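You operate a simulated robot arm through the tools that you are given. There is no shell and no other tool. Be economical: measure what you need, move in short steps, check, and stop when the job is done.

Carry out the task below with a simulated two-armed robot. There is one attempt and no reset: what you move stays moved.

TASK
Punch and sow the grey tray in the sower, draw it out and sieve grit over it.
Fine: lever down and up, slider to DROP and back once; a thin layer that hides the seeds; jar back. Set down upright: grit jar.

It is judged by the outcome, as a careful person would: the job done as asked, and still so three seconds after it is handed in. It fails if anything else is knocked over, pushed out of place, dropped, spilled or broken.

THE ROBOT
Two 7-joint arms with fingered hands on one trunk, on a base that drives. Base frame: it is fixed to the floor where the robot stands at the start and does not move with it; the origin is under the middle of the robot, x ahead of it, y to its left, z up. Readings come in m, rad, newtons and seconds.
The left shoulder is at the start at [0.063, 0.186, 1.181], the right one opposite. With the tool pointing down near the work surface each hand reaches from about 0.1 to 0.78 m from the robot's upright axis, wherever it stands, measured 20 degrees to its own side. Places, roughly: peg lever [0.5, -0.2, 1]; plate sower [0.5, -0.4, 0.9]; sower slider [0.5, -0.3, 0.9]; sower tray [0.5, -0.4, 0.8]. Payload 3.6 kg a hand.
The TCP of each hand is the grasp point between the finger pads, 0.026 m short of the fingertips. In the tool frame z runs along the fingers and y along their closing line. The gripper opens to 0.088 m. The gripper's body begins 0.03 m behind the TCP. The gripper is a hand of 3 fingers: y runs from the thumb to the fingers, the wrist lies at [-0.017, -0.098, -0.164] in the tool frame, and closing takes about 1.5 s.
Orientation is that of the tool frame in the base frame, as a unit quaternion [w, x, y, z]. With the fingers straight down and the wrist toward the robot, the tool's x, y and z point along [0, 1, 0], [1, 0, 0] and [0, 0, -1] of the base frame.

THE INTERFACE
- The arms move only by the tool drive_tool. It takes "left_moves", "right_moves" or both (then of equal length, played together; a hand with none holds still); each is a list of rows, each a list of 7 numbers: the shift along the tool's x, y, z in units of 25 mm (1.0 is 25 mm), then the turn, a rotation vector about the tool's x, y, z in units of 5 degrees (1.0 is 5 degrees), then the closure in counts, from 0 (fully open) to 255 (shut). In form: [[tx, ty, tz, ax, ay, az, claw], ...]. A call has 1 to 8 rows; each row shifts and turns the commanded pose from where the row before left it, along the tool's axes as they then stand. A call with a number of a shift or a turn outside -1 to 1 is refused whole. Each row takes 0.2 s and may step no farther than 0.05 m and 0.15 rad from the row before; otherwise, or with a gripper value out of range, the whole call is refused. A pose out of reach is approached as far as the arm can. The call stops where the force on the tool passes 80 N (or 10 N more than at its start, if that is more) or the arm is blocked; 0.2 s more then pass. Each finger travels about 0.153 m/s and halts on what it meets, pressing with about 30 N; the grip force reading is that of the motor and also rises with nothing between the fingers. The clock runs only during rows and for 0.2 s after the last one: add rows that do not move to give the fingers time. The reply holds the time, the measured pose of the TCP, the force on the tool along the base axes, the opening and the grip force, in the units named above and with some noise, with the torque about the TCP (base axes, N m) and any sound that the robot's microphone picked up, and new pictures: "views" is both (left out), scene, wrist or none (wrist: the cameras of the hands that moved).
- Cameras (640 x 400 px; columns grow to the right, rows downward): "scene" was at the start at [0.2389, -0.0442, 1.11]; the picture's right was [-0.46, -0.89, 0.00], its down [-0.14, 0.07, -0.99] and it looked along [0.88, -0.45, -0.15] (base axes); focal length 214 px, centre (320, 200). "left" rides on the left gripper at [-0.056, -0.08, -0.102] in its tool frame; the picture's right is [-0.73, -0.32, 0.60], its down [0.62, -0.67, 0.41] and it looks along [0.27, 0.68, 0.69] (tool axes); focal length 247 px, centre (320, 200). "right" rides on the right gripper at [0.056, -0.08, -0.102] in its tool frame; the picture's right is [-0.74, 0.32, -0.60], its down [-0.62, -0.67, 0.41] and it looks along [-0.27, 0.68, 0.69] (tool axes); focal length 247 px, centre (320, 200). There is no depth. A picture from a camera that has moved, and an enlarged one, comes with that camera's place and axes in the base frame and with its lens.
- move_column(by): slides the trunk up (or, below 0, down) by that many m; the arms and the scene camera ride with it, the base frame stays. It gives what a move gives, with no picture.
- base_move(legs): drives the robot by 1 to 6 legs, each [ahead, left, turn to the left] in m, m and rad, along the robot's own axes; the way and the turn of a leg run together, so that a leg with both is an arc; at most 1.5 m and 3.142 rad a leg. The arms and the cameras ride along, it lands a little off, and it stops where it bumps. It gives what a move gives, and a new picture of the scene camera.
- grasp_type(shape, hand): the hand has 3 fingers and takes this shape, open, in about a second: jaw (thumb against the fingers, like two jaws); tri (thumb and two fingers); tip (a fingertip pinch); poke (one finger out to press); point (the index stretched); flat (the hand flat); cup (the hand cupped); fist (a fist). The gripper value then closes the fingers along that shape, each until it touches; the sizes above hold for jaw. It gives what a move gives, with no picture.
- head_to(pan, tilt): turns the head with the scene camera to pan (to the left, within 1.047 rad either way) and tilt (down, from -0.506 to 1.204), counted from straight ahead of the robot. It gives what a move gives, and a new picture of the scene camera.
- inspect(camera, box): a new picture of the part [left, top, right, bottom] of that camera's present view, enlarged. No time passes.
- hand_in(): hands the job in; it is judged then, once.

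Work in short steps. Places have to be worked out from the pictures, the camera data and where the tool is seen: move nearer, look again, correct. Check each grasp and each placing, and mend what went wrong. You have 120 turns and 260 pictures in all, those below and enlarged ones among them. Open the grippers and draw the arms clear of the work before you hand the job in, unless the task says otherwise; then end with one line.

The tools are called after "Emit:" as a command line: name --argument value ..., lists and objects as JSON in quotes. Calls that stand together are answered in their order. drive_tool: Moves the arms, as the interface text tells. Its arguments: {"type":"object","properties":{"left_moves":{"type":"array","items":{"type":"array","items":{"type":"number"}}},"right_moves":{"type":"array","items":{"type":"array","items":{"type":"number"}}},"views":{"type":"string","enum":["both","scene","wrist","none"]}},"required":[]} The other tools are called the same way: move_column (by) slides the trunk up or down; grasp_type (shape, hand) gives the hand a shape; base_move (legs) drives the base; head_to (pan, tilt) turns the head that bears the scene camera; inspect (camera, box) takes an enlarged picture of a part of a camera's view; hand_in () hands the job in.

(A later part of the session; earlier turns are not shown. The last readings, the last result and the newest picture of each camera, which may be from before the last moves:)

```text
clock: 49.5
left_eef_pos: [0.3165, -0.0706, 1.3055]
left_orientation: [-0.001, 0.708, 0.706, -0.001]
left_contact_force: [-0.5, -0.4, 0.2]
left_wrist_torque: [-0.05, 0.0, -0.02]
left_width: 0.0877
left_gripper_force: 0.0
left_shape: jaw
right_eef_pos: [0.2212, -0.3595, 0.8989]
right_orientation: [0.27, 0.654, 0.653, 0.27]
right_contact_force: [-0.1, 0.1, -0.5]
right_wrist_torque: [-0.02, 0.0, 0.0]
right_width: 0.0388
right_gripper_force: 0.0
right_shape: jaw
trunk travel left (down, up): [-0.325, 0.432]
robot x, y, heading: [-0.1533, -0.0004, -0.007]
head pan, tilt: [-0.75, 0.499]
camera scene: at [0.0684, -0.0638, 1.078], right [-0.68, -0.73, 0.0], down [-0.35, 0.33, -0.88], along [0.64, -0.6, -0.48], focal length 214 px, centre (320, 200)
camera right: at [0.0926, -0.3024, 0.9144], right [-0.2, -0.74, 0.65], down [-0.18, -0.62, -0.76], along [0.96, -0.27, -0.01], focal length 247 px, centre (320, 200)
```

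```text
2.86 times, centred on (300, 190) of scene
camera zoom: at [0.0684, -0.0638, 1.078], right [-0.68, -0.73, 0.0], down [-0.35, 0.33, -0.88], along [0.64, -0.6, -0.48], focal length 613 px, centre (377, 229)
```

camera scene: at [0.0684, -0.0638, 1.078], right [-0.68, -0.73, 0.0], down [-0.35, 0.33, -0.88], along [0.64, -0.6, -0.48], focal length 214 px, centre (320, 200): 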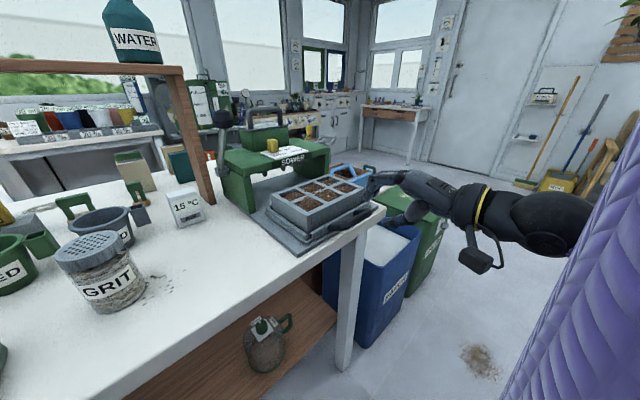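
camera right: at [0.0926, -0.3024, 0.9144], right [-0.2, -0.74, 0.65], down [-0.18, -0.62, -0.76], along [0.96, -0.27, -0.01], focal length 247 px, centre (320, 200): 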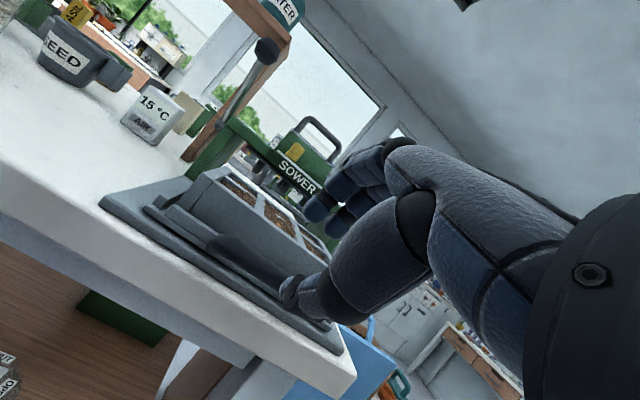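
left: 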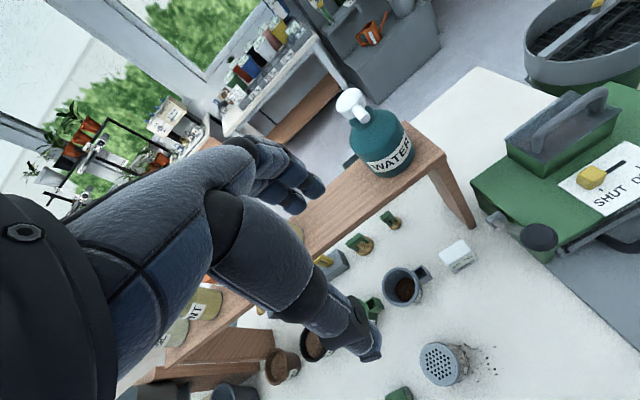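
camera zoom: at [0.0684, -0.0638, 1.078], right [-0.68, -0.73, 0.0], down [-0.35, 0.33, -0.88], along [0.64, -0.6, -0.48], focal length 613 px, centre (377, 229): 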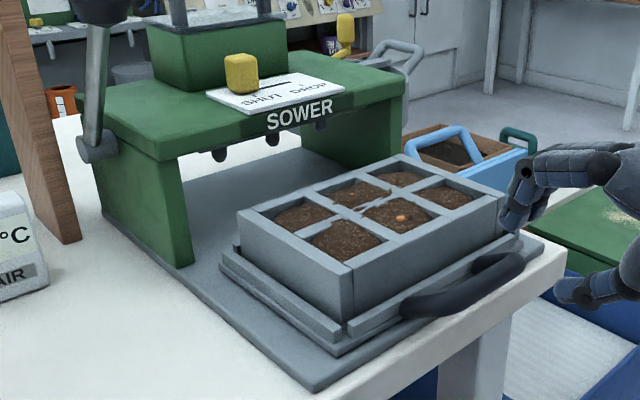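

The tray stands clear with its cells exposed. For the jar I'll use the right hand nearly horizontal, jaws closing sideways, so that a 180° roll inverts it. First I'll raise it, pitch it and roll it, away from everything.

Emit:
drive_tool --right_moves '[[0, 0.7, -0.7, 0, 0, 0, 0], [0, 0.7, -0.7, 0, 0, 0, 0], [0, 0.7, -0.7, 0, 0, 0, 0], [0, 0.7, -0.7, 0, 0, 0, 0], [0, 0.7, -0.7, 0, 0, 0, 0], [0, 0.7, -0.7, 0, 0, 0, 0]]' --views "none"

Emit:
base_move --legs '[[0, 0.2, 0]]'

Emit:
drive_tool --right_moves '[[0, 0, 0, -1, 0, 0, 0], [0, 0, 0, -1, 0, 0, 0], [0, 0, 0, -1, 0, 0, 0], [0, 0, 0, -1, 0, 0, 0], [0, 0, 0, -1, 0, 0, 0], [0, 0, 0, -1, 0, 0, 0]]' --views "scene"

```text
clock: 50.9
left_eef_pos: [0.3156, -0.0705, 1.3064]
left_orientation: [0.0, 0.708, 0.707, -0.001]
left_contact_force: [0.4, 0.3, -0.2]
left_wrist_torque: [0.0, -0.03, -0.02]
left_width: 0.0876
left_gripper_force: 0.0
left_shape: jaw
right_eef_pos: [0.2479, -0.3861, 1.0205]
right_orientation: [0.27, 0.654, 0.653, 0.271]
right_contact_force: [0.1, 0.3, 0.0]
right_wrist_torque: [0.0, 0.04, 0.0]
right_width: 0.0877
right_gripper_force: 0.0
right_shape: jaw
right hand out of reach, approached as far as the arm can: row 3, 4, 5, 6
trunk travel left (down, up): [-0.325, 0.432]
robot x, y, heading: [-0.152, 0.0047, -0.002]
head pan, tilt: [-0.75, 0.499]
```

```text
clock: 52.5
left_eef_pos: [0.3162, 0.1298, 1.3055]
left_orientation: [0.001, 0.708, 0.706, 0.0]
left_contact_force: [-0.2, 0.4, -0.1]
left_wrist_torque: [0.0, 0.01, -0.04]
left_width: 0.0877
left_gripper_force: 0.0
left_shape: jaw
right_eef_pos: [0.2474, -0.1859, 1.021]
right_orientation: [0.272, 0.655, 0.651, 0.27]
right_contact_force: [-0.5, 1.2, 0.9]
right_wrist_torque: [0.0, 0.02, 0.02]
right_width: 0.0882
right_gripper_force: 0.0
right_shape: jaw
trunk travel left (down, up): [-0.325, 0.432]
robot x, y, heading: [-0.1519, 0.1984, -0.004]
head pan, tilt: [-0.75, 0.499]
camera scene: at [0.0692, 0.1369, 1.078], right [-0.68, -0.73, 0.0], down [-0.35, 0.33, -0.88], along [0.64, -0.6, -0.48], focal length 214 px, centre (320, 200)
```

scene: 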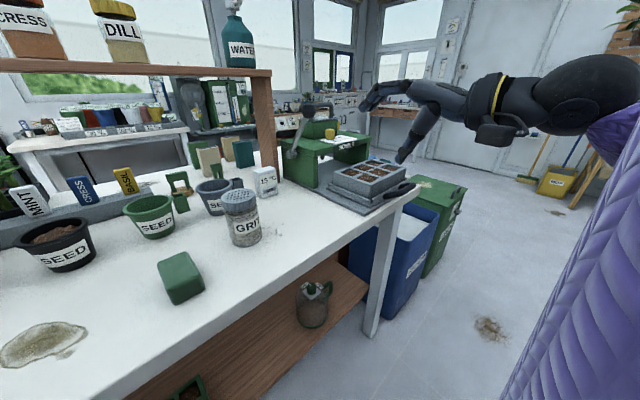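

```text
clock: 53.9
left_eef_pos: [0.3176, 0.127, 1.3055]
left_orientation: [0.0, 0.709, 0.706, -0.001]
left_contact_force: [-0.1, -0.9, -0.6]
left_wrist_torque: [0.02, -0.01, 0.01]
left_width: 0.0877
left_gripper_force: 0.0
left_shape: jaw
right_eef_pos: [0.2491, -0.1865, 1.0209]
right_orientation: [0.432, 0.562, 0.559, 0.431]
right_contact_force: [-0.8, 0.7, 0.5]
right_wrist_torque: [0.0, -0.02, -0.02]
right_width: 0.0875
right_gripper_force: 0.1
right_shape: jaw
trunk travel left (down, up): [-0.325, 0.432]
robot x, y, heading: [-0.1505, 0.1998, 0.002]
head pan, tilt: [-0.75, 0.499]
camera scene: at [0.0693, 0.1357, 1.0779], right [-0.68, -0.73, 0.0], down [-0.35, 0.33, -0.88], along [0.64, -0.6, -0.48], focal length 214 px, centre (320, 200)
```

scene: 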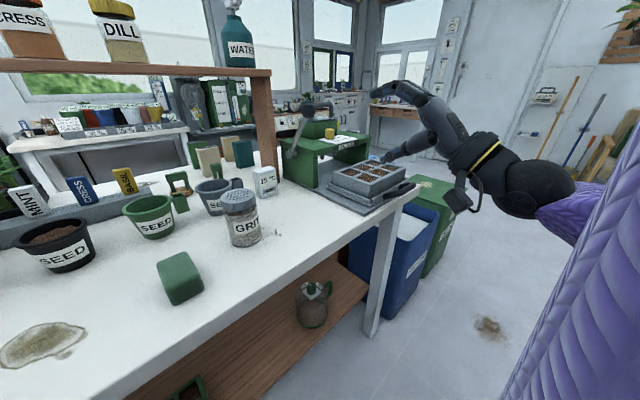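

Now a 90° roll so the jaws close sideways with the camera side up.

Emit:
drive_tool --right_moves '[[0, 0, 0.5, 0, 0, 1, 0], [0, 0, 0, 0, 0, 1, 0], [0, 0, 0, 0, 0, 1, 0], [0, 0, 0, 0, 0, 1, 0], [0, 0, 0, 0, 0, 1, 0], [0, 0, 0, 0, 0, 1, 0], [0, 0, 0, 0, 0, 1, 0], [0, 0, 0, 0, 0, 1, 0]]' --views "none"

Emit:
drive_tool --right_moves '[[0, 0, 0, 0, 0, 1, 0], [0, 0, 0, 0, 0, 1, 0], [0, 0, 0, 0, 0, 1, 0], [0, 0, 0, 0, 0, 1, 0], [0, 0, 0, 0, 0, 1, 0], [0, 0, 0, 0, 0, 1, 0], [0, 0, 0, 0, 0, 1, 0], [0, 0, 0, 0, 0, 1, 0]]' --views "none"

Emit:
drive_tool --right_moves '[[0, 0, 0, 0, 0, 1, 0], [0, 0, 0, 0, 0, 1, 0]]' --views "both"

```text
clock: 55.7
left_eef_pos: [0.3167, 0.1284, 1.3056]
left_orientation: [0.0, 0.708, 0.706, 0.0]
left_contact_force: [0.3, -0.7, -0.6]
left_wrist_torque: [-0.02, 0.02, -0.01]
left_width: 0.0875
left_gripper_force: 0.1
left_shape: jaw
right_eef_pos: [0.2614, -0.1901, 1.0212]
right_orientation: [0.275, 0.71, 0.368, 0.534]
right_contact_force: [0.0, -0.7, -0.3]
right_wrist_torque: [-0.01, -0.02, -0.01]
right_width: 0.088
right_gripper_force: 0.1
right_shape: jaw
trunk travel left (down, up): [-0.325, 0.432]
robot x, y, heading: [-0.1486, 0.2024, -0.006]
head pan, tilt: [-0.75, 0.499]
```

```text
clock: 56.1
left_eef_pos: [0.3167, 0.1277, 1.306]
left_orientation: [0.0, 0.708, 0.706, 0.0]
left_contact_force: [0.7, 0.8, -0.2]
left_wrist_torque: [-0.01, -0.02, 0.02]
left_width: 0.0877
left_gripper_force: 0.0
left_shape: jaw
right_eef_pos: [0.2653, -0.1962, 1.0345]
right_orientation: [0.274, 0.711, 0.365, 0.535]
right_contact_force: [-0.1, 0.8, -0.9]
right_wrist_torque: [0.01, 0.01, 0.0]
right_width: 0.0878
right_gripper_force: 0.1
right_shape: jaw
trunk travel left (down, up): [-0.325, 0.432]
robot x, y, heading: [-0.1508, 0.2005, 0.002]
head pan, tilt: [-0.75, 0.499]
stopped in row 2 (right hand): the arm was blocked; the commanded pose is now the measured one
```

```text
clock: 56.9
left_eef_pos: [0.317, 0.1279, 1.3054]
left_orientation: [0.0, 0.708, 0.706, 0.001]
left_contact_force: [0.1, -0.2, -0.2]
left_wrist_torque: [0.01, -0.05, 0.01]
left_width: 0.0876
left_gripper_force: 0.0
left_shape: jaw
right_eef_pos: [0.267, -0.2039, 1.0488]
right_orientation: [0.266, 0.723, 0.354, 0.531]
right_contact_force: [-0.8, -0.8, -0.8]
right_wrist_torque: [0.04, 0.0, 0.01]
right_width: 0.0881
right_gripper_force: 0.2
right_shape: jaw
trunk travel left (down, up): [-0.325, 0.432]
robot x, y, heading: [-0.1541, 0.2001, -0.004]
head pan, tilt: [-0.75, 0.499]
stopped in row 2 (right hand): the arm was blocked; the commanded pose is now the measured one
camera scene: at [0.0691, 0.1357, 1.0779], right [-0.68, -0.73, 0.0], down [-0.35, 0.33, -0.88], along [0.64, -0.6, -0.48], focal length 214 px, centre (320, 200)
camera right: at [0.1622, -0.1089, 1.0499], right [-0.64, -0.77, -0.01], down [0.12, -0.1, -0.99], along [0.76, -0.63, 0.16], focal length 247 px, centre (320, 200)
```

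scene: 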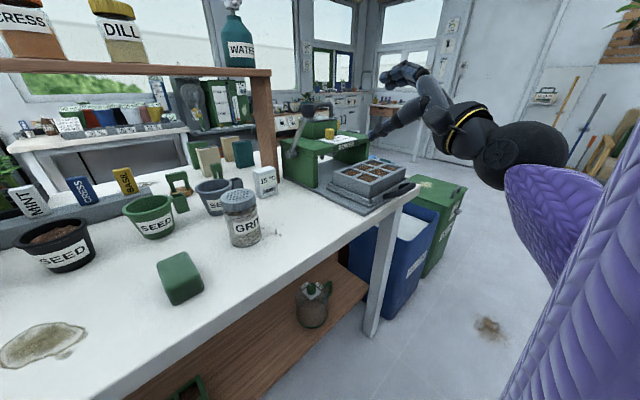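
right: 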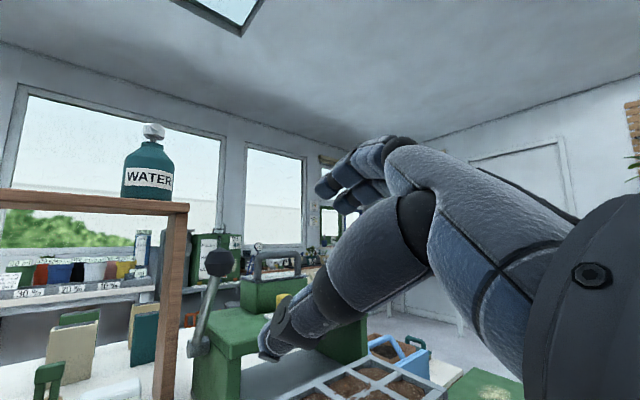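

The arm blocks about 40° into that roll, so the inward roll is limited here. I'll move to a freer spot ahead of the shoulder and test the opposite direction, which is how I gripped the lever.

Emit:
drive_tool --right_moves '[[1, -0.33, 0.3, 0, 0, 0, 0], [1, -0.33, 0.3, 0, 0, 0, 0], [1, -0.33, 0.3, 0, 0, 0, 0], [1, -0.33, 0.3, 0, 0, 0, 0], [1, -0.33, 0.3, 0, 0, 0, 0], [1, -0.33, 0.3, 0, 0, 0, 0], [1, -0.33, 0.3, 0, 0, 0, 0], [1, -0.33, 0.3, 0, 0, 0, 0]]' --views "none"

Emit:
drive_tool --right_moves '[[0, 0, 0, 0, 0, -1, 0], [0, 0, 0, 0, 0, -1, 0], [0, 0, 0, 0, 0, -1, 0], [0, 0, 0, 0, 0, -1, 0], [0, 0, 0, 0, 0, -1, 0], [0, 0, 0, 0, 0, -1, 0], [0, 0, 0, 0, 0, -1, 0], [0, 0, 0, 0, 0, -1, 0]]' --views "none"

Emit:
drive_tool --right_moves '[[0, 0, 0, 0, 0, -1, 0], [0, 0, 0, 0, 0, -1, 0], [0, 0, 0, 0, 0, -1, 0], [0, 0, 0, 0, 0, -1, 0], [0, 0, 0, 0, 0, -1, 0], [0, 0, 0, 0, 0, -1, 0], [0, 0, 0, 0, 0, -1, 0], [0, 0, 0, 0, 0, -1, 0]]' --views "none"

Emit:
drive_tool --right_moves '[[0, 0, 0, 0, 0, -1, 0], [0, 0, 0, 0, 0, -1, 0], [0, 0, 0, 0, 0, -1, 0], [0, 0, 0, 0, 0, -1, 0], [0, 0, 0, 0, 0, -1, 0], [0, 0, 0, 0, 0, -1, 0], [0, 0, 0, 0, 0, -1, 0], [0, 0, 0, 0, 0, -1, 0]]' --views "both"

```text
clock: 57.6
left_eef_pos: [0.3169, 0.1276, 1.3055]
left_orientation: [0.0, 0.709, 0.705, 0.0]
left_contact_force: [0.2, 0.1, -0.2]
left_wrist_torque: [-0.03, 0.0, -0.02]
left_width: 0.0878
left_gripper_force: 0.1
left_shape: jaw
right_eef_pos: [0.2903, -0.157, 1.0717]
right_orientation: [0.321, 0.694, 0.413, 0.494]
right_contact_force: [-0.3, -0.5, 0.4]
right_wrist_torque: [-0.03, -0.01, 0.01]
right_width: 0.0879
right_gripper_force: 0.1
right_shape: jaw
trunk travel left (down, up): [-0.325, 0.432]
robot x, y, heading: [-0.1504, 0.1992, 0.001]
head pan, tilt: [-0.75, 0.499]
stopped in row 3 (right hand): the arm was blocked; the commanded pose is now the measured one
```

```text
clock: 59.4
left_eef_pos: [0.317, 0.1271, 1.3051]
left_orientation: [0.0, 0.708, 0.706, 0.0]
left_contact_force: [-0.3, 0.8, 0.2]
left_wrist_torque: [0.03, -0.01, 0.01]
left_width: 0.0879
left_gripper_force: 0.1
left_shape: jaw
right_eef_pos: [0.291, -0.156, 1.0719]
right_orientation: [0.469, 0.511, 0.626, 0.357]
right_contact_force: [-0.3, 0.1, -0.1]
right_wrist_torque: [0.01, 0.0, 0.01]
right_width: 0.0878
right_gripper_force: 0.1
right_shape: jaw
trunk travel left (down, up): [-0.325, 0.432]
robot x, y, heading: [-0.157, 0.2041, -0.001]
head pan, tilt: [-0.75, 0.499]
```

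```text
clock: 61.2
left_eef_pos: [0.3179, 0.1278, 1.3055]
left_orientation: [-0.001, 0.709, 0.706, 0.0]
left_contact_force: [0.1, 0.5, -0.3]
left_wrist_torque: [-0.01, 0.01, 0.03]
left_width: 0.0876
left_gripper_force: 0.0
left_shape: jaw
right_eef_pos: [0.2914, -0.1564, 1.0722]
right_orientation: [0.563, 0.266, 0.763, 0.174]
right_contact_force: [-0.3, -0.1, -0.6]
right_wrist_torque: [-0.04, -0.01, -0.01]
right_width: 0.088
right_gripper_force: 0.0
right_shape: jaw
trunk travel left (down, up): [-0.325, 0.432]
robot x, y, heading: [-0.1554, 0.2018, -0.003]
head pan, tilt: [-0.75, 0.499]
```

```text
clock: 63.0
left_eef_pos: [0.3171, 0.1267, 1.3058]
left_orientation: [0.0, 0.709, 0.706, 0.0]
left_contact_force: [0.2, 0.5, -0.4]
left_wrist_torque: [-0.01, 0.03, -0.02]
left_width: 0.0878
left_gripper_force: 0.0
left_shape: jaw
right_eef_pos: [0.292, -0.1557, 1.0719]
right_orientation: [0.588, -0.01, 0.808, -0.03]
right_contact_force: [-0.5, 0.6, 0.0]
right_wrist_torque: [-0.01, -0.01, 0.0]
right_width: 0.0877
right_gripper_force: 0.0
right_shape: jaw
trunk travel left (down, up): [-0.325, 0.432]
robot x, y, heading: [-0.1542, 0.1992, -0.002]
head pan, tilt: [-0.75, 0.499]
camera scene: at [0.0693, 0.1357, 1.0779], right [-0.68, -0.73, 0.0], down [-0.35, 0.33, -0.88], along [0.64, -0.6, -0.48], focal length 214 px, centre (320, 200)
camera right: at [0.1763, -0.234, 1.0549], right [-0.34, 0.38, 0.86], down [0.57, -0.65, 0.51], along [0.75, 0.66, 0.0], focal length 247 px, centre (320, 200)
```

scene: 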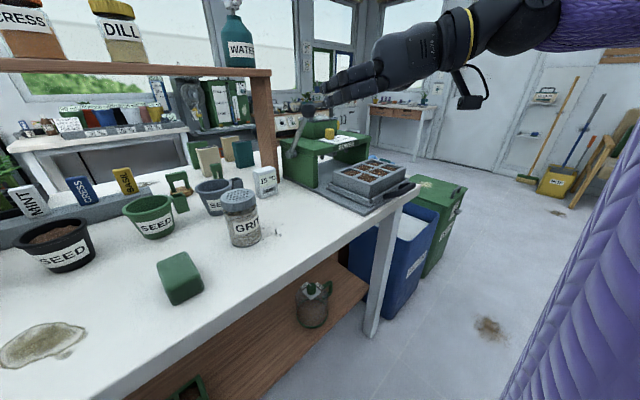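
right: 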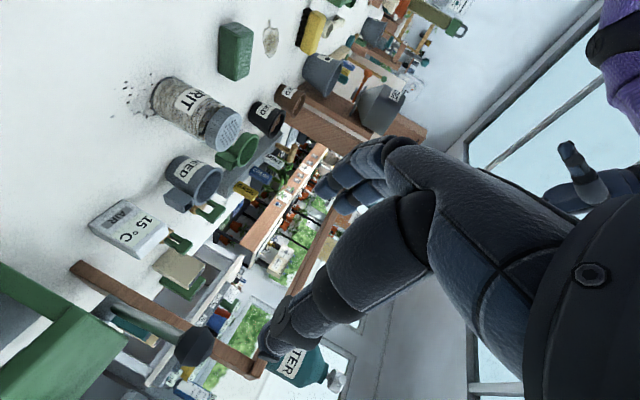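

The outward roll works freely. I'll test how much further it rolls this way (hand over, wrist above), which could serve for pouring.

Emit:
drive_tool --right_moves '[[0, 0, 0, 0, 0, -1, 0], [0, 0, 0, 0, 0, -1, 0], [0, 0, 0, 0, 0, -1, 0], [0, 0, 0, 0, 0, -1, 0], [0, 0, 0, 0, 0, -1, 0], [0, 0, 0, 0, 0, -1, 0], [0, 0, 0, 0, 0, -1, 0], [0, 0, 0, 0, 0, -1, 0]]' --views "none"

Emit:
drive_tool --right_moves '[[0, 0, 0, 0, 0, -1, 0], [0, 0, 0, 0, 0, -1, 0], [0, 0, 0, 0, 0, -1, 0], [0, 0, 0, 0, 0, -1, 0], [0, 0, 0, 0, 0, -1, 0], [0, 0, 0, 0, 0, -1, 0], [0, 0, 0, 0, 0, -1, 0], [0, 0, 0, 0, 0, -1, 0]]' --views "none"

Emit:
drive_tool --right_moves '[[0, 0, 0, 0, 0, -1, 0], [0, 0, 0, 0, 0, -1, 0], [0, 0, 0, 0, 0, -1, 0], [0, 0, 0, 0, 0, -1, 0], [0, 0, 0, 0, 0, -1, 0], [0, 0, 0, 0, 0, -1, 0], [0, 0, 0, 0, 0, -1, 0], [0, 0, 0, 0, 0, -1, 0]]' --views "scene"

```text
clock: 64.8
left_eef_pos: [0.3173, 0.1281, 1.3053]
left_orientation: [0.0, 0.709, 0.706, 0.0]
left_contact_force: [0.2, 0.0, 0.0]
left_wrist_torque: [0.0, -0.01, -0.02]
left_width: 0.0879
left_gripper_force: 0.1
left_shape: jaw
right_eef_pos: [0.2908, -0.1564, 1.0714]
right_orientation: [0.543, -0.287, 0.755, -0.228]
right_contact_force: [-0.1, 0.8, 0.0]
right_wrist_torque: [-0.03, 0.01, 0.0]
right_width: 0.0878
right_gripper_force: 0.1
right_shape: jaw
trunk travel left (down, up): [-0.325, 0.432]
robot x, y, heading: [-0.1498, 0.2017, -0.003]
head pan, tilt: [-0.75, 0.499]
```

```text
clock: 66.6
left_eef_pos: [0.3174, 0.1276, 1.3061]
left_orientation: [0.0, 0.709, 0.706, 0.001]
left_contact_force: [0.0, -0.9, -0.5]
left_wrist_torque: [-0.01, -0.03, 0.01]
left_width: 0.0878
left_gripper_force: 0.1
left_shape: jaw
right_eef_pos: [0.2915, -0.1557, 1.0726]
right_orientation: [0.431, -0.527, 0.613, -0.401]
right_contact_force: [-1.2, 0.2, 0.3]
right_wrist_torque: [0.0, 0.04, 0.01]
right_width: 0.0879
right_gripper_force: 0.0
right_shape: jaw
trunk travel left (down, up): [-0.325, 0.432]
robot x, y, heading: [-0.1536, 0.1995, -0.005]
head pan, tilt: [-0.75, 0.499]
```

```text
clock: 68.4
left_eef_pos: [0.3171, 0.1272, 1.3051]
left_orientation: [0.0, 0.708, 0.706, 0.0]
left_contact_force: [0.7, -0.7, 0.3]
left_wrist_torque: [0.0, 0.02, -0.01]
left_width: 0.0879
left_gripper_force: 0.0
left_shape: jaw
right_eef_pos: [0.2908, -0.1568, 1.0728]
right_orientation: [-0.269, 0.706, -0.394, 0.524]
right_contact_force: [-0.6, 0.7, 0.7]
right_wrist_torque: [-0.01, 0.0, -0.01]
right_width: 0.0877
right_gripper_force: 0.0
right_shape: jaw
trunk travel left (down, up): [-0.325, 0.432]
robot x, y, heading: [-0.1517, 0.1996, -0.008]
head pan, tilt: [-0.75, 0.499]
camera scene: at [0.0694, 0.1358, 1.0779], right [-0.68, -0.73, 0.0], down [-0.35, 0.33, -0.88], along [0.64, -0.6, -0.48], focal length 214 px, centre (320, 200)
```

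scene: 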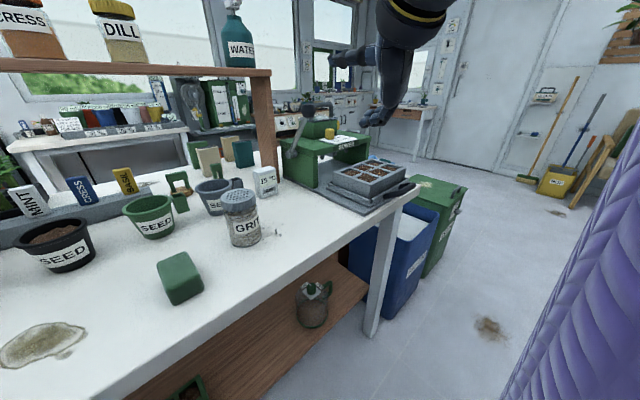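

Another 120° went without blocking. I'll test the last 60°, which would be full inversion relative to the grasp pose.

Emit:
drive_tool --right_moves '[[0, 0, 0, 0, 0, -1, 0], [0, 0, 0, 0, 0, -1, 0], [0, 0, 0, 0, 0, -1, 0], [0, 0, 0, 0, 0, -1, 0], [0, 0, 0, 0, 0, -1, 0], [0, 0, 0, 0, 0, -1, 0], [0, 0, 0, 0, 0, -1, 0], [0, 0, 0, 0, 0, -1, 0]]' --views "none"

Emit:
drive_tool --right_moves '[[0, 0, 0, 0, 0, -1, 0], [0, 0, 0, 0, 0, -1, 0], [0, 0, 0, 0, 0, -1, 0], [0, 0, 0, 0, 0, -1, 0]]' --views "scene"

```text
clock: 70.2
left_eef_pos: [0.3177, 0.1285, 1.3069]
left_orientation: [0.0, 0.708, 0.706, 0.0]
left_contact_force: [-0.1, 0.1, -0.6]
left_wrist_torque: [0.01, 0.0, -0.02]
left_width: 0.0879
left_gripper_force: 0.0
left_shape: jaw
right_eef_pos: [0.2948, -0.1565, 1.0709]
right_orientation: [-0.073, 0.797, -0.13, 0.585]
right_contact_force: [0.3, 0.0, -0.3]
right_wrist_torque: [-0.02, 0.02, 0.01]
right_width: 0.0877
right_gripper_force: 0.1
right_shape: jaw
right hand out of reach, approached as far as the arm can: row 8
trunk travel left (down, up): [-0.325, 0.432]
robot x, y, heading: [-0.1513, 0.197, -0.002]
head pan, tilt: [-0.75, 0.499]
```

```text
clock: 71.2
left_eef_pos: [0.318, 0.1288, 1.306]
left_orientation: [0.0, 0.709, 0.706, 0.0]
left_contact_force: [0.9, -0.4, 0.2]
left_wrist_torque: [0.0, 0.01, 0.0]
left_width: 0.0877
left_gripper_force: 0.0
left_shape: jaw
right_eef_pos: [0.2969, -0.1561, 1.0707]
right_orientation: [0.029, 0.808, 0.011, 0.588]
right_contact_force: [0.2, 0.1, 0.2]
right_wrist_torque: [-0.01, 0.01, 0.02]
right_width: 0.0877
right_gripper_force: 0.0
right_shape: jaw
trunk travel left (down, up): [-0.325, 0.432]
robot x, y, heading: [-0.1541, 0.2022, -0.003]
head pan, tilt: [-0.75, 0.499]
camera scene: at [0.0693, 0.1358, 1.0779], right [-0.68, -0.73, 0.0], down [-0.35, 0.33, -0.88], along [0.64, -0.6, -0.48], focal length 214 px, centre (320, 200)
```

scene: 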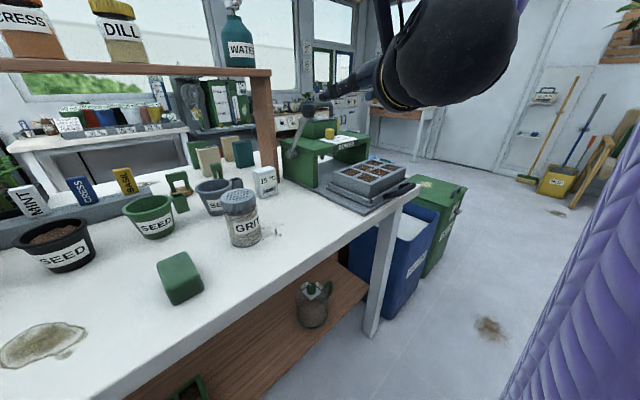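

Full inversion is reachable, and the hand is now in the mirrored pose with its camera up, which suits gripping the jar low. I'll shift the base left 0.16 m so the jar lies ahead of this pose, and look.

Emit:
base_move --legs '[[0, 0.16, 0]]'

Emit:
drive_tool --right_moves '[[-1, 0, 0, 0, 0, 0.72, 0], [-1, 0, 0, 0, 0, 0, 0], [-1, 0, 0, 0, 0, 0, 0]]' --views "both"

```text
clock: 72.6
left_eef_pos: [0.3183, 0.2912, 1.3066]
left_orientation: [0.001, 0.709, 0.705, -0.001]
left_contact_force: [-0.5, -0.3, -0.3]
left_wrist_torque: [-0.04, 0.0, 0.02]
left_width: 0.0878
left_gripper_force: 0.1
left_shape: jaw
right_eef_pos: [0.2968, 0.0046, 1.072]
right_orientation: [0.03, 0.808, 0.01, 0.588]
right_contact_force: [-0.1, 0.7, -0.4]
right_wrist_torque: [0.0, -0.03, 0.01]
right_width: 0.0877
right_gripper_force: 0.0
right_shape: jaw
trunk travel left (down, up): [-0.325, 0.432]
robot x, y, heading: [-0.1537, 0.3621, -0.004]
head pan, tilt: [-0.75, 0.499]
camera scene: at [0.07, 0.2978, 1.078], right [-0.69, -0.73, 0.0], down [-0.35, 0.33, -0.88], along [0.64, -0.6, -0.48], focal length 214 px, centre (320, 200)
```

scene: 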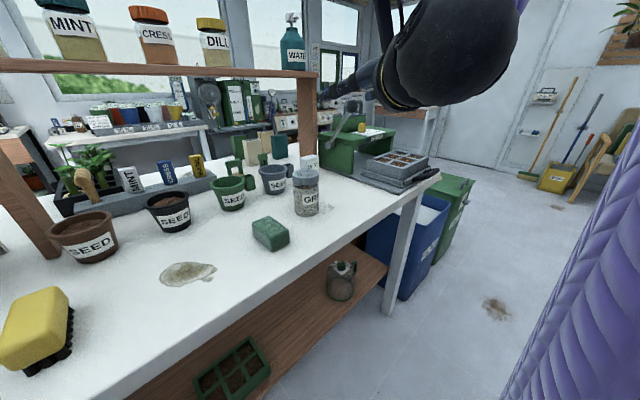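

```text
clock: 73.4
left_eef_pos: [0.3176, 0.2886, 1.3054]
left_orientation: [0.0, 0.709, 0.705, 0.0]
left_contact_force: [0.5, 0.7, 0.4]
left_wrist_torque: [-0.01, -0.02, -0.02]
left_width: 0.0876
left_gripper_force: 0.1
left_shape: jaw
right_eef_pos: [0.2733, 0.0032, 1.0009]
right_orientation: [0.01, 0.808, -0.016, 0.589]
right_contact_force: [-0.6, 0.4, -0.2]
right_wrist_torque: [-0.02, -0.02, -0.04]
right_width: 0.0881
right_gripper_force: 0.0
right_shape: jaw
trunk travel left (down, up): [-0.325, 0.432]
robot x, y, heading: [-0.1505, 0.361, -0.006]
head pan, tilt: [-0.75, 0.499]
camera scene: at [0.0703, 0.2963, 1.0778], right [-0.69, -0.73, 0.0], down [-0.35, 0.33, -0.88], along [0.64, -0.6, -0.48], focal length 214 px, centre (320, 200)
camera right: at [0.1975, 0.0874, 1.0855], right [-0.81, -0.29, -0.52], down [0.23, 0.66, -0.72], along [0.55, -0.7, -0.47], focal length 247 px, centre (320, 200)
```

scene: 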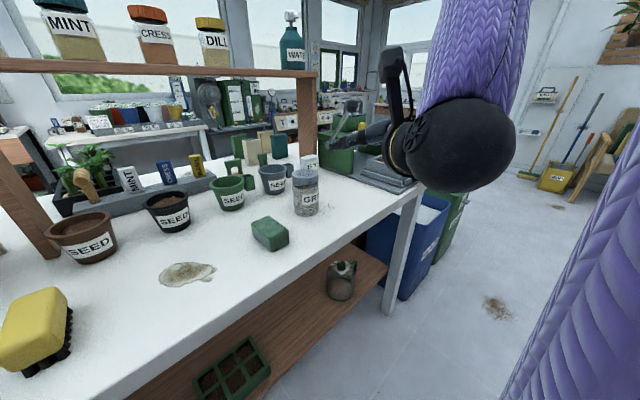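
right: 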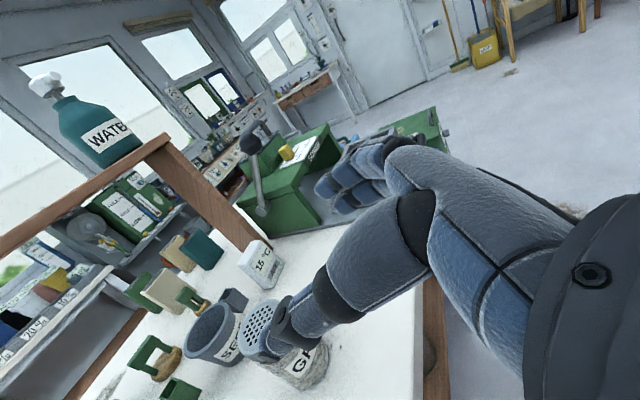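

The jar axis is at about [0.42, 0.009]. I'll descend to a pre-grasp point about 9 cm in front of it.

Emit:
drive_tool --right_moves '[[-0.85, -0.06, 0.78, 0, 0, 0, 0], [-0.85, -0.06, 0.78, 0, 0, 0, 0], [-0.85, -0.06, 0.78, 0, 0, 0, 0], [-0.85, -0.06, 0.78, 0, 0, 0, 0], [-0.85, -0.06, 0.78, 0, 0, 0, 0]]' --views "both"

Emit:
inspect --camera "scene" --box '[240, 120, 400, 240]'

```text
clock: 74.6
left_eef_pos: [0.3191, 0.2876, 1.306]
left_orientation: [0.0, 0.709, 0.706, 0.0]
left_contact_force: [-0.1, -0.6, -0.1]
left_wrist_torque: [0.0, 0.03, 0.03]
left_width: 0.088
left_gripper_force: 0.1
left_shape: jaw
right_eef_pos: [0.3357, -0.0324, 0.94]
right_orientation: [0.009, 0.809, -0.016, 0.587]
right_contact_force: [-0.2, 0.1, -0.3]
right_wrist_torque: [0.0, 0.01, 0.0]
right_width: 0.088
right_gripper_force: 0.0
right_shape: jaw
right hand out of reach, approached as far as the arm can: row 2, 3, 4, 5
trunk travel left (down, up): [-0.325, 0.432]
robot x, y, heading: [-0.1532, 0.3615, -0.004]
head pan, tilt: [-0.75, 0.499]
camera scene: at [0.0701, 0.2964, 1.0779], right [-0.69, -0.73, 0.0], down [-0.35, 0.33, -0.88], along [0.64, -0.6, -0.48], focal length 214 px, centre (320, 200)
camera right: at [0.2595, 0.0514, 1.0249], right [-0.81, -0.29, -0.52], down [0.22, 0.66, -0.72], along [0.55, -0.69, -0.47], focal length 247 px, centre (320, 200)
```

scene: 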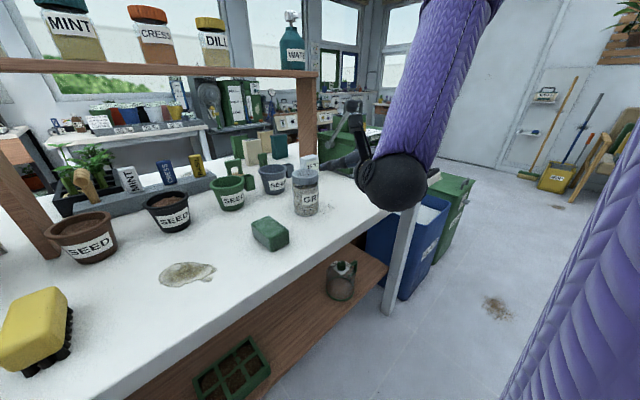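
right: 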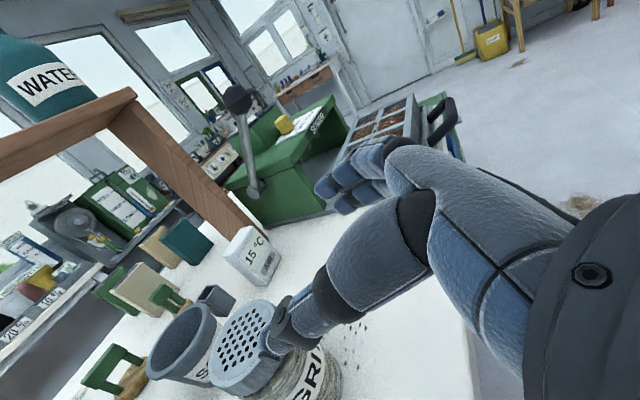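

```text
3.33 times, centred on (320, 180) of scene
camera zoom: at [0.0701, 0.2964, 1.0779], right [-0.69, -0.73, 0.0], down [-0.35, 0.33, -0.88], along [0.64, -0.6, -0.48], focal length 715 px, centre (320, 267)
```

zoom: 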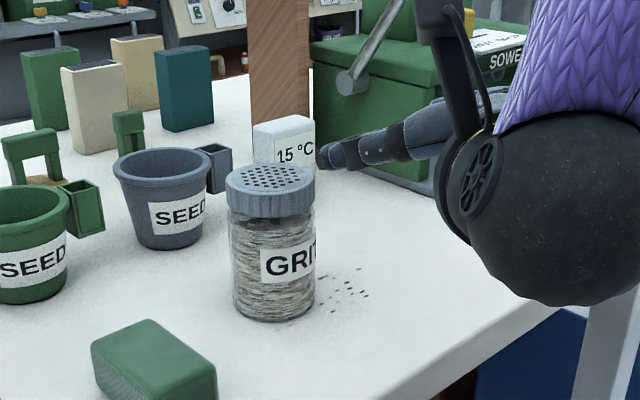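

This pose can't reach that low, but it worked higher up. So I'll raise the hand again and lower the trunk instead.

Emit:
drive_tool --right_moves '[[0.85, 0, -0.78, 0, 0, 0, 0], [0.85, 0, -0.78, 0, 0, 0, 0], [0.85, 0, -0.78, 0, 0, 0, 0], [0.85, 0, -0.5, 0, 0, 0, 0], [0.85, 0, 0, 0, 0, 0, 0]]' --views "none"

```text
clock: 75.8
left_eef_pos: [0.3176, 0.2878, 1.3056]
left_orientation: [-0.001, 0.709, 0.705, 0.0]
left_contact_force: [-0.1, -0.2, -0.4]
left_wrist_torque: [0.01, 0.01, -0.02]
left_width: 0.0877
left_gripper_force: 0.1
left_shape: jaw
right_eef_pos: [0.3004, -0.0306, 1.0635]
right_orientation: [0.01, 0.807, -0.017, 0.59]
right_contact_force: [0.9, 0.7, -0.7]
right_wrist_torque: [-0.02, 0.02, 0.0]
right_width: 0.0875
right_gripper_force: 0.0
right_shape: jaw
trunk travel left (down, up): [-0.325, 0.432]
robot x, y, heading: [-0.1537, 0.36, -0.008]
head pan, tilt: [-0.75, 0.499]
```

Emit:
drive_tool --right_moves '[[0, -0.8, 0, 0, 0, 0, 0], [0, -0.8, 0, 0, 0, 0, 0]]' --views "none"

Emit:
move_column --by -0.15

Emit:
drive_tool --right_moves '[[0, 0, 0, 0, 0, 0, 0]]' --views "both"

```text
clock: 76.4
left_eef_pos: [0.3183, 0.2879, 1.3056]
left_orientation: [0.0, 0.709, 0.705, 0.0]
left_contact_force: [0.2, 0.2, -0.5]
left_wrist_torque: [-0.02, 0.03, 0.02]
left_width: 0.0878
left_gripper_force: 0.2
left_shape: jaw
right_eef_pos: [0.3029, 0.0094, 1.0631]
right_orientation: [0.011, 0.807, -0.016, 0.59]
right_contact_force: [-0.3, 1.3, -0.6]
right_wrist_torque: [-0.05, 0.01, -0.04]
right_width: 0.088
right_gripper_force: 0.0
right_shape: jaw
trunk travel left (down, up): [-0.325, 0.432]
robot x, y, heading: [-0.1528, 0.3613, -0.005]
head pan, tilt: [-0.75, 0.499]
```

```text
clock: 78.2
left_eef_pos: [0.3172, 0.2885, 1.1561]
left_orientation: [0.001, 0.709, 0.705, 0.0]
left_contact_force: [-0.1, 0.2, 0.5]
left_wrist_torque: [0.0, -0.01, -0.01]
left_width: 0.0876
left_gripper_force: 0.1
left_shape: jaw
right_eef_pos: [0.3299, 0.0093, 0.8649]
right_orientation: [0.011, 0.841, -0.016, 0.54]
right_contact_force: [0.7, -1.5, 0.4]
right_wrist_torque: [0.0, 0.01, 0.03]
right_width: 0.0877
right_gripper_force: 0.0
right_shape: jaw
trunk travel left (down, up): [-0.175, 0.582]
robot x, y, heading: [-0.1502, 0.3623, -0.005]
head pan, tilt: [-0.75, 0.499]
```

```text
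clock: 78.6
left_eef_pos: [0.3184, 0.2879, 1.1558]
left_orientation: [0.0, 0.709, 0.705, 0.0]
left_contact_force: [-0.8, 0.8, -0.3]
left_wrist_torque: [0.0, -0.01, -0.01]
left_width: 0.0877
left_gripper_force: 0.0
left_shape: jaw
right_eef_pos: [0.3302, 0.0091, 0.8644]
right_orientation: [0.011, 0.841, -0.016, 0.54]
right_contact_force: [0.4, 0.1, -0.6]
right_wrist_torque: [0.0, -0.01, -0.01]
right_width: 0.0878
right_gripper_force: 0.0
right_shape: jaw
trunk travel left (down, up): [-0.175, 0.582]
robot x, y, heading: [-0.1514, 0.3627, -0.006]
head pan, tilt: [-0.75, 0.499]
camera scene: at [0.0971, 0.2963, 0.914], right [-0.69, -0.73, 0.0], down [-0.35, 0.33, -0.88], along [0.64, -0.6, -0.48], focal length 214 px, centre (320, 200)
camera right: at [0.2646, 0.0936, 0.9574], right [-0.86, -0.29, -0.42], down [0.14, 0.66, -0.74], along [0.49, -0.7, -0.53], focal length 247 px, centre (320, 200)
```

scene: 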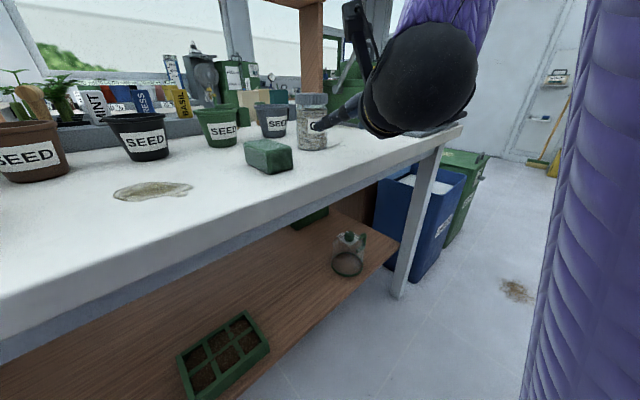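
right: 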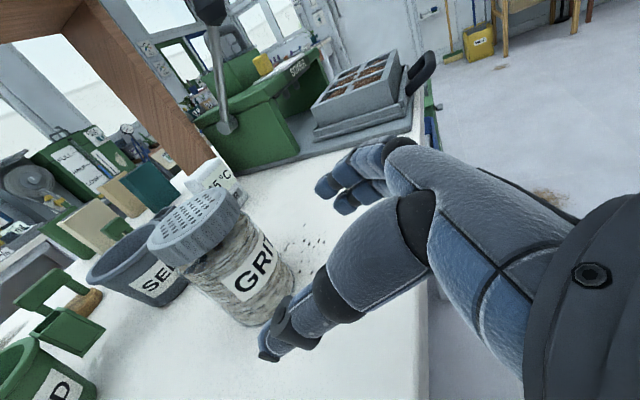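

Lowering the trunk brought the hand to [0.330, 0.009, 0.864], pitched 24° down. The jar axis is at about [0.418, 0.013] and the body about 6 cm wide. I'll advance half way around it and check.

Emit:
drive_tool --right_moves '[[0.2, -0.3, 0.5, 0, 0, 0, 0], [0.2, 0, 0.7, 0, 0, 0, 0], [0.19, 0, 0.7, 0, 0, 0, 0]]' --views "wrist"

Emit:
inspect --camera "scene" --box '[240, 60, 400, 180]'

```text
clock: 79.4
left_eef_pos: [0.3187, 0.2889, 1.1547]
left_orientation: [0.0, 0.709, 0.705, 0.0]
left_contact_force: [-0.8, -0.8, -0.1]
left_wrist_torque: [-0.02, -0.01, 0.0]
left_width: 0.0876
left_gripper_force: 0.1
left_shape: jaw
right_eef_pos: [0.3797, 0.0151, 0.8561]
right_orientation: [0.011, 0.842, -0.016, 0.539]
right_contact_force: [-0.4, 0.2, 0.5]
right_wrist_torque: [0.01, 0.01, 0.0]
right_width: 0.088
right_gripper_force: 0.0
right_shape: jaw
trunk travel left (down, up): [-0.175, 0.582]
robot x, y, heading: [-0.1532, 0.3603, -0.007]
head pan, tilt: [-0.75, 0.499]
camera right: at [0.3141, 0.0986, 0.9499], right [-0.86, -0.29, -0.42], down [0.14, 0.66, -0.74], along [0.49, -0.7, -0.53], focal length 247 px, centre (320, 200)
```

right: 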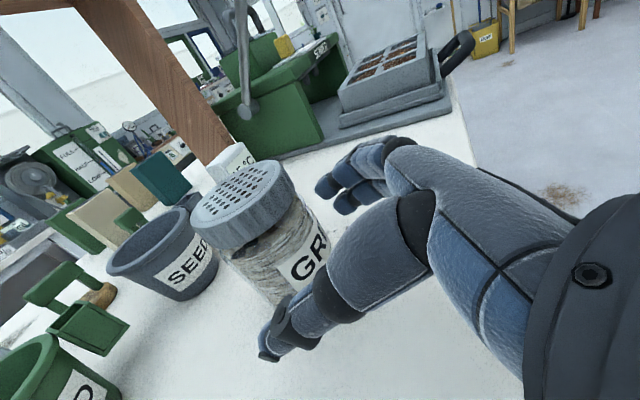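

```text
3.33 times, centred on (320, 120) of scene
camera zoom: at [0.0973, 0.2963, 0.9139], right [-0.69, -0.73, 0.0], down [-0.35, 0.33, -0.88], along [0.64, -0.6, -0.48], focal length 715 px, centre (320, 467)
```

zoom: 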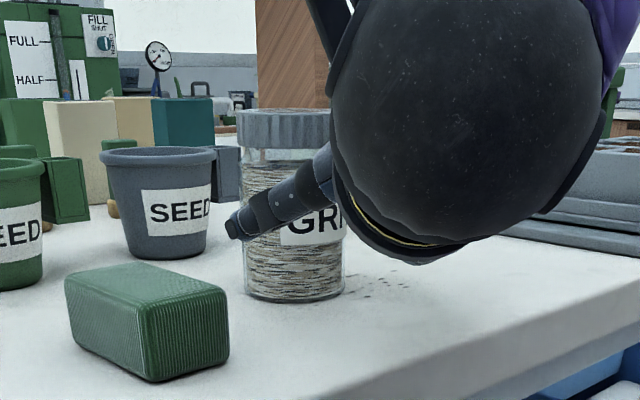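

The readings together put the jar at about [0.426, 0.009], lid top 0.888. I'll advance the rest in two steps with a slight sideways correction.

Emit:
drive_tool --right_moves '[[0, 0.12, 0.6, 0, 0, 0, 0], [0, 0, 0.7, 0, 0, 0, 0], [0, 0, 0.65, 0, 0, 0, 0]]' --views "wrist"

Emit:
inspect --camera "scene" --box '[240, 60, 400, 180]'

```text
clock: 80.2
left_eef_pos: [0.318, 0.2885, 1.1556]
left_orientation: [0.001, 0.709, 0.705, -0.001]
left_contact_force: [0.7, -0.2, -0.4]
left_wrist_torque: [0.01, -0.01, -0.01]
left_width: 0.0875
left_gripper_force: 0.0
left_shape: jaw
right_eef_pos: [0.4239, 0.01, 0.8376]
right_orientation: [0.011, 0.842, -0.015, 0.539]
right_contact_force: [-0.3, 0.5, 0.8]
right_wrist_torque: [-0.02, 0.01, -0.01]
right_width: 0.088
right_gripper_force: 0.0
right_shape: jaw
trunk travel left (down, up): [-0.175, 0.582]
robot x, y, heading: [-0.1499, 0.3655, -0.001]
head pan, tilt: [-0.75, 0.499]
camera right: at [0.3583, 0.0938, 0.9308], right [-0.86, -0.29, -0.42], down [0.14, 0.66, -0.74], along [0.49, -0.7, -0.53], focal length 247 px, centre (320, 200)
```

right: 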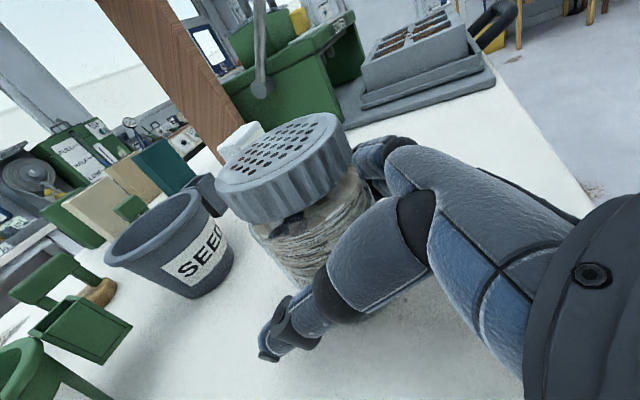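

```text
3.33 times, centred on (320, 120) of scene
camera zoom: at [0.0973, 0.2962, 0.9139], right [-0.69, -0.73, 0.0], down [-0.35, 0.33, -0.88], along [0.64, -0.6, -0.48], focal length 715 px, centre (320, 467)
```

zoom: 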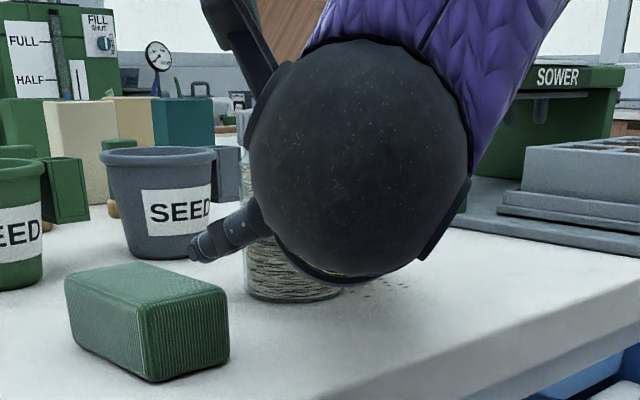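

The jar sits between thumb and fingers near the grasp point. I'll close.

Emit:
drive_tool --right_moves '[[0, 0, 0, 0, 0, 0, 120], [0, 0, 0, 0, 0, 0, 255], [0, 0, 0, 0, 0, 0, 255], [0, 0, 0, 0, 0, 0, 255], [0, 0, 0, 0, 0, 0, 255]]' --views "both"

```text
clock: 81.4
left_eef_pos: [0.3172, 0.2883, 1.1559]
left_orientation: [0.0, 0.709, 0.705, 0.0]
left_contact_force: [-0.1, 0.6, -0.7]
left_wrist_torque: [0.01, 0.0, -0.01]
left_width: 0.0878
left_gripper_force: 0.2
left_shape: jaw
right_eef_pos: [0.4233, 0.0104, 0.8393]
right_orientation: [0.011, 0.841, -0.016, 0.54]
right_contact_force: [2.1, -2.0, 4.7]
right_wrist_torque: [-0.24, -0.11, 0.05]
right_width: 0.0391
right_gripper_force: 30.1
right_shape: jaw
trunk travel left (down, up): [-0.175, 0.582]
robot x, y, heading: [-0.1546, 0.362, -0.008]
head pan, tilt: [-0.75, 0.499]
camera scene: at [0.0971, 0.2964, 0.9141], right [-0.69, -0.73, 0.0], down [-0.35, 0.33, -0.88], along [0.64, -0.6, -0.48], focal length 214 px, centre (320, 200)
camera right: at [0.3578, 0.0939, 0.9315], right [-0.86, -0.29, -0.42], down [0.14, 0.66, -0.74], along [0.49, -0.7, -0.53], focal length 247 px, centre (320, 200)
```

scene: 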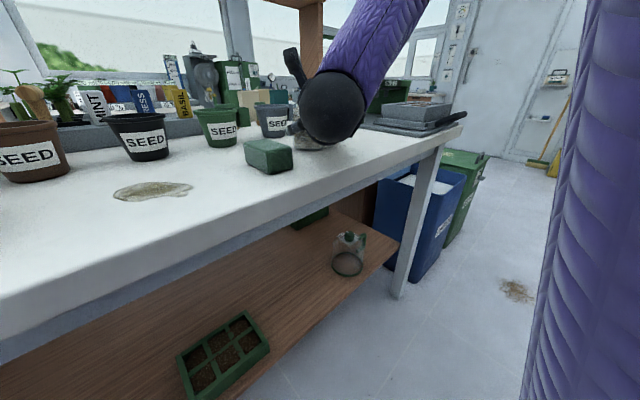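
right: 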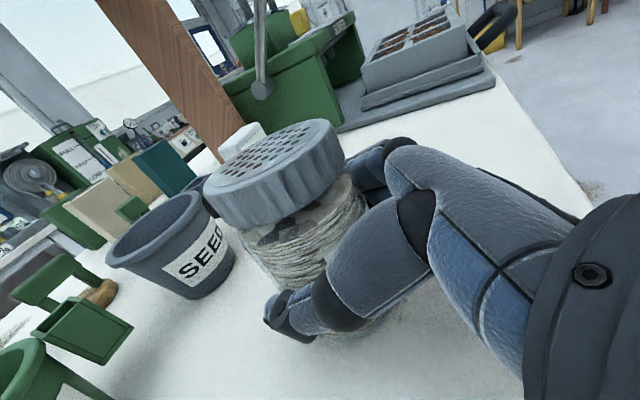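

It is gripped, with the width reading 39 mm. I'll lift gently and check that it holds.

Emit:
drive_tool --right_moves '[[0.45, 0, -0.2, 0, 0, 0, 255], [0.9, 0, -0.41, 0, 0, 0, 255], [0.9, 0, -0.41, 0, 0, 0, 255]]' --views "both"

```text
clock: 82.2
left_eef_pos: [0.317, 0.2871, 1.1562]
left_orientation: [0.0, 0.708, 0.706, 0.0]
left_contact_force: [-0.1, -0.1, -0.6]
left_wrist_torque: [0.0, 0.01, -0.01]
left_width: 0.0876
left_gripper_force: 0.0
left_shape: jaw
right_eef_pos: [0.4233, 0.0092, 0.9006]
right_orientation: [0.011, 0.841, -0.016, 0.54]
right_contact_force: [-0.2, 0.5, -2.3]
right_wrist_torque: [0.02, 0.03, 0.0]
right_width: 0.0391
right_gripper_force: 30.2
right_shape: jaw
trunk travel left (down, up): [-0.175, 0.582]
robot x, y, heading: [-0.1535, 0.3654, -0.01]
head pan, tilt: [-0.75, 0.499]
camera scene: at [0.0971, 0.2964, 0.914], right [-0.69, -0.73, 0.0], down [-0.35, 0.33, -0.88], along [0.64, -0.6, -0.48], focal length 214 px, centre (320, 200)
camera right: at [0.3581, 0.0949, 0.9936], right [-0.86, -0.29, -0.42], down [0.14, 0.66, -0.74], along [0.49, -0.7, -0.53], focal length 247 px, centre (320, 200)
```

scene: 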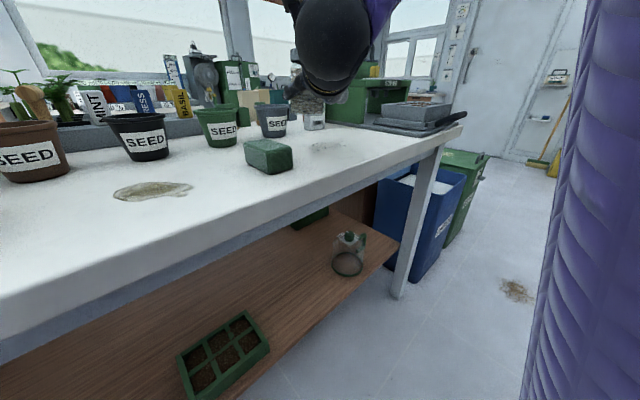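
right: 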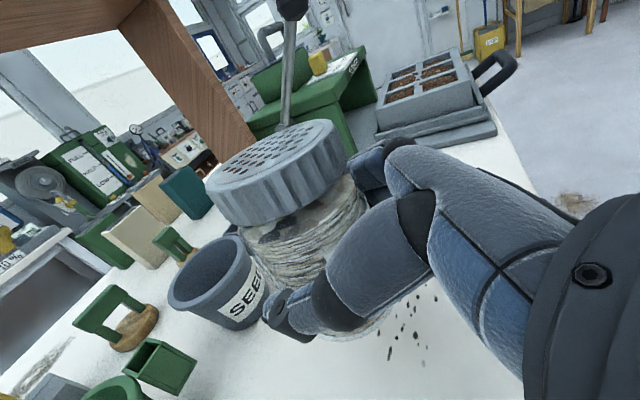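

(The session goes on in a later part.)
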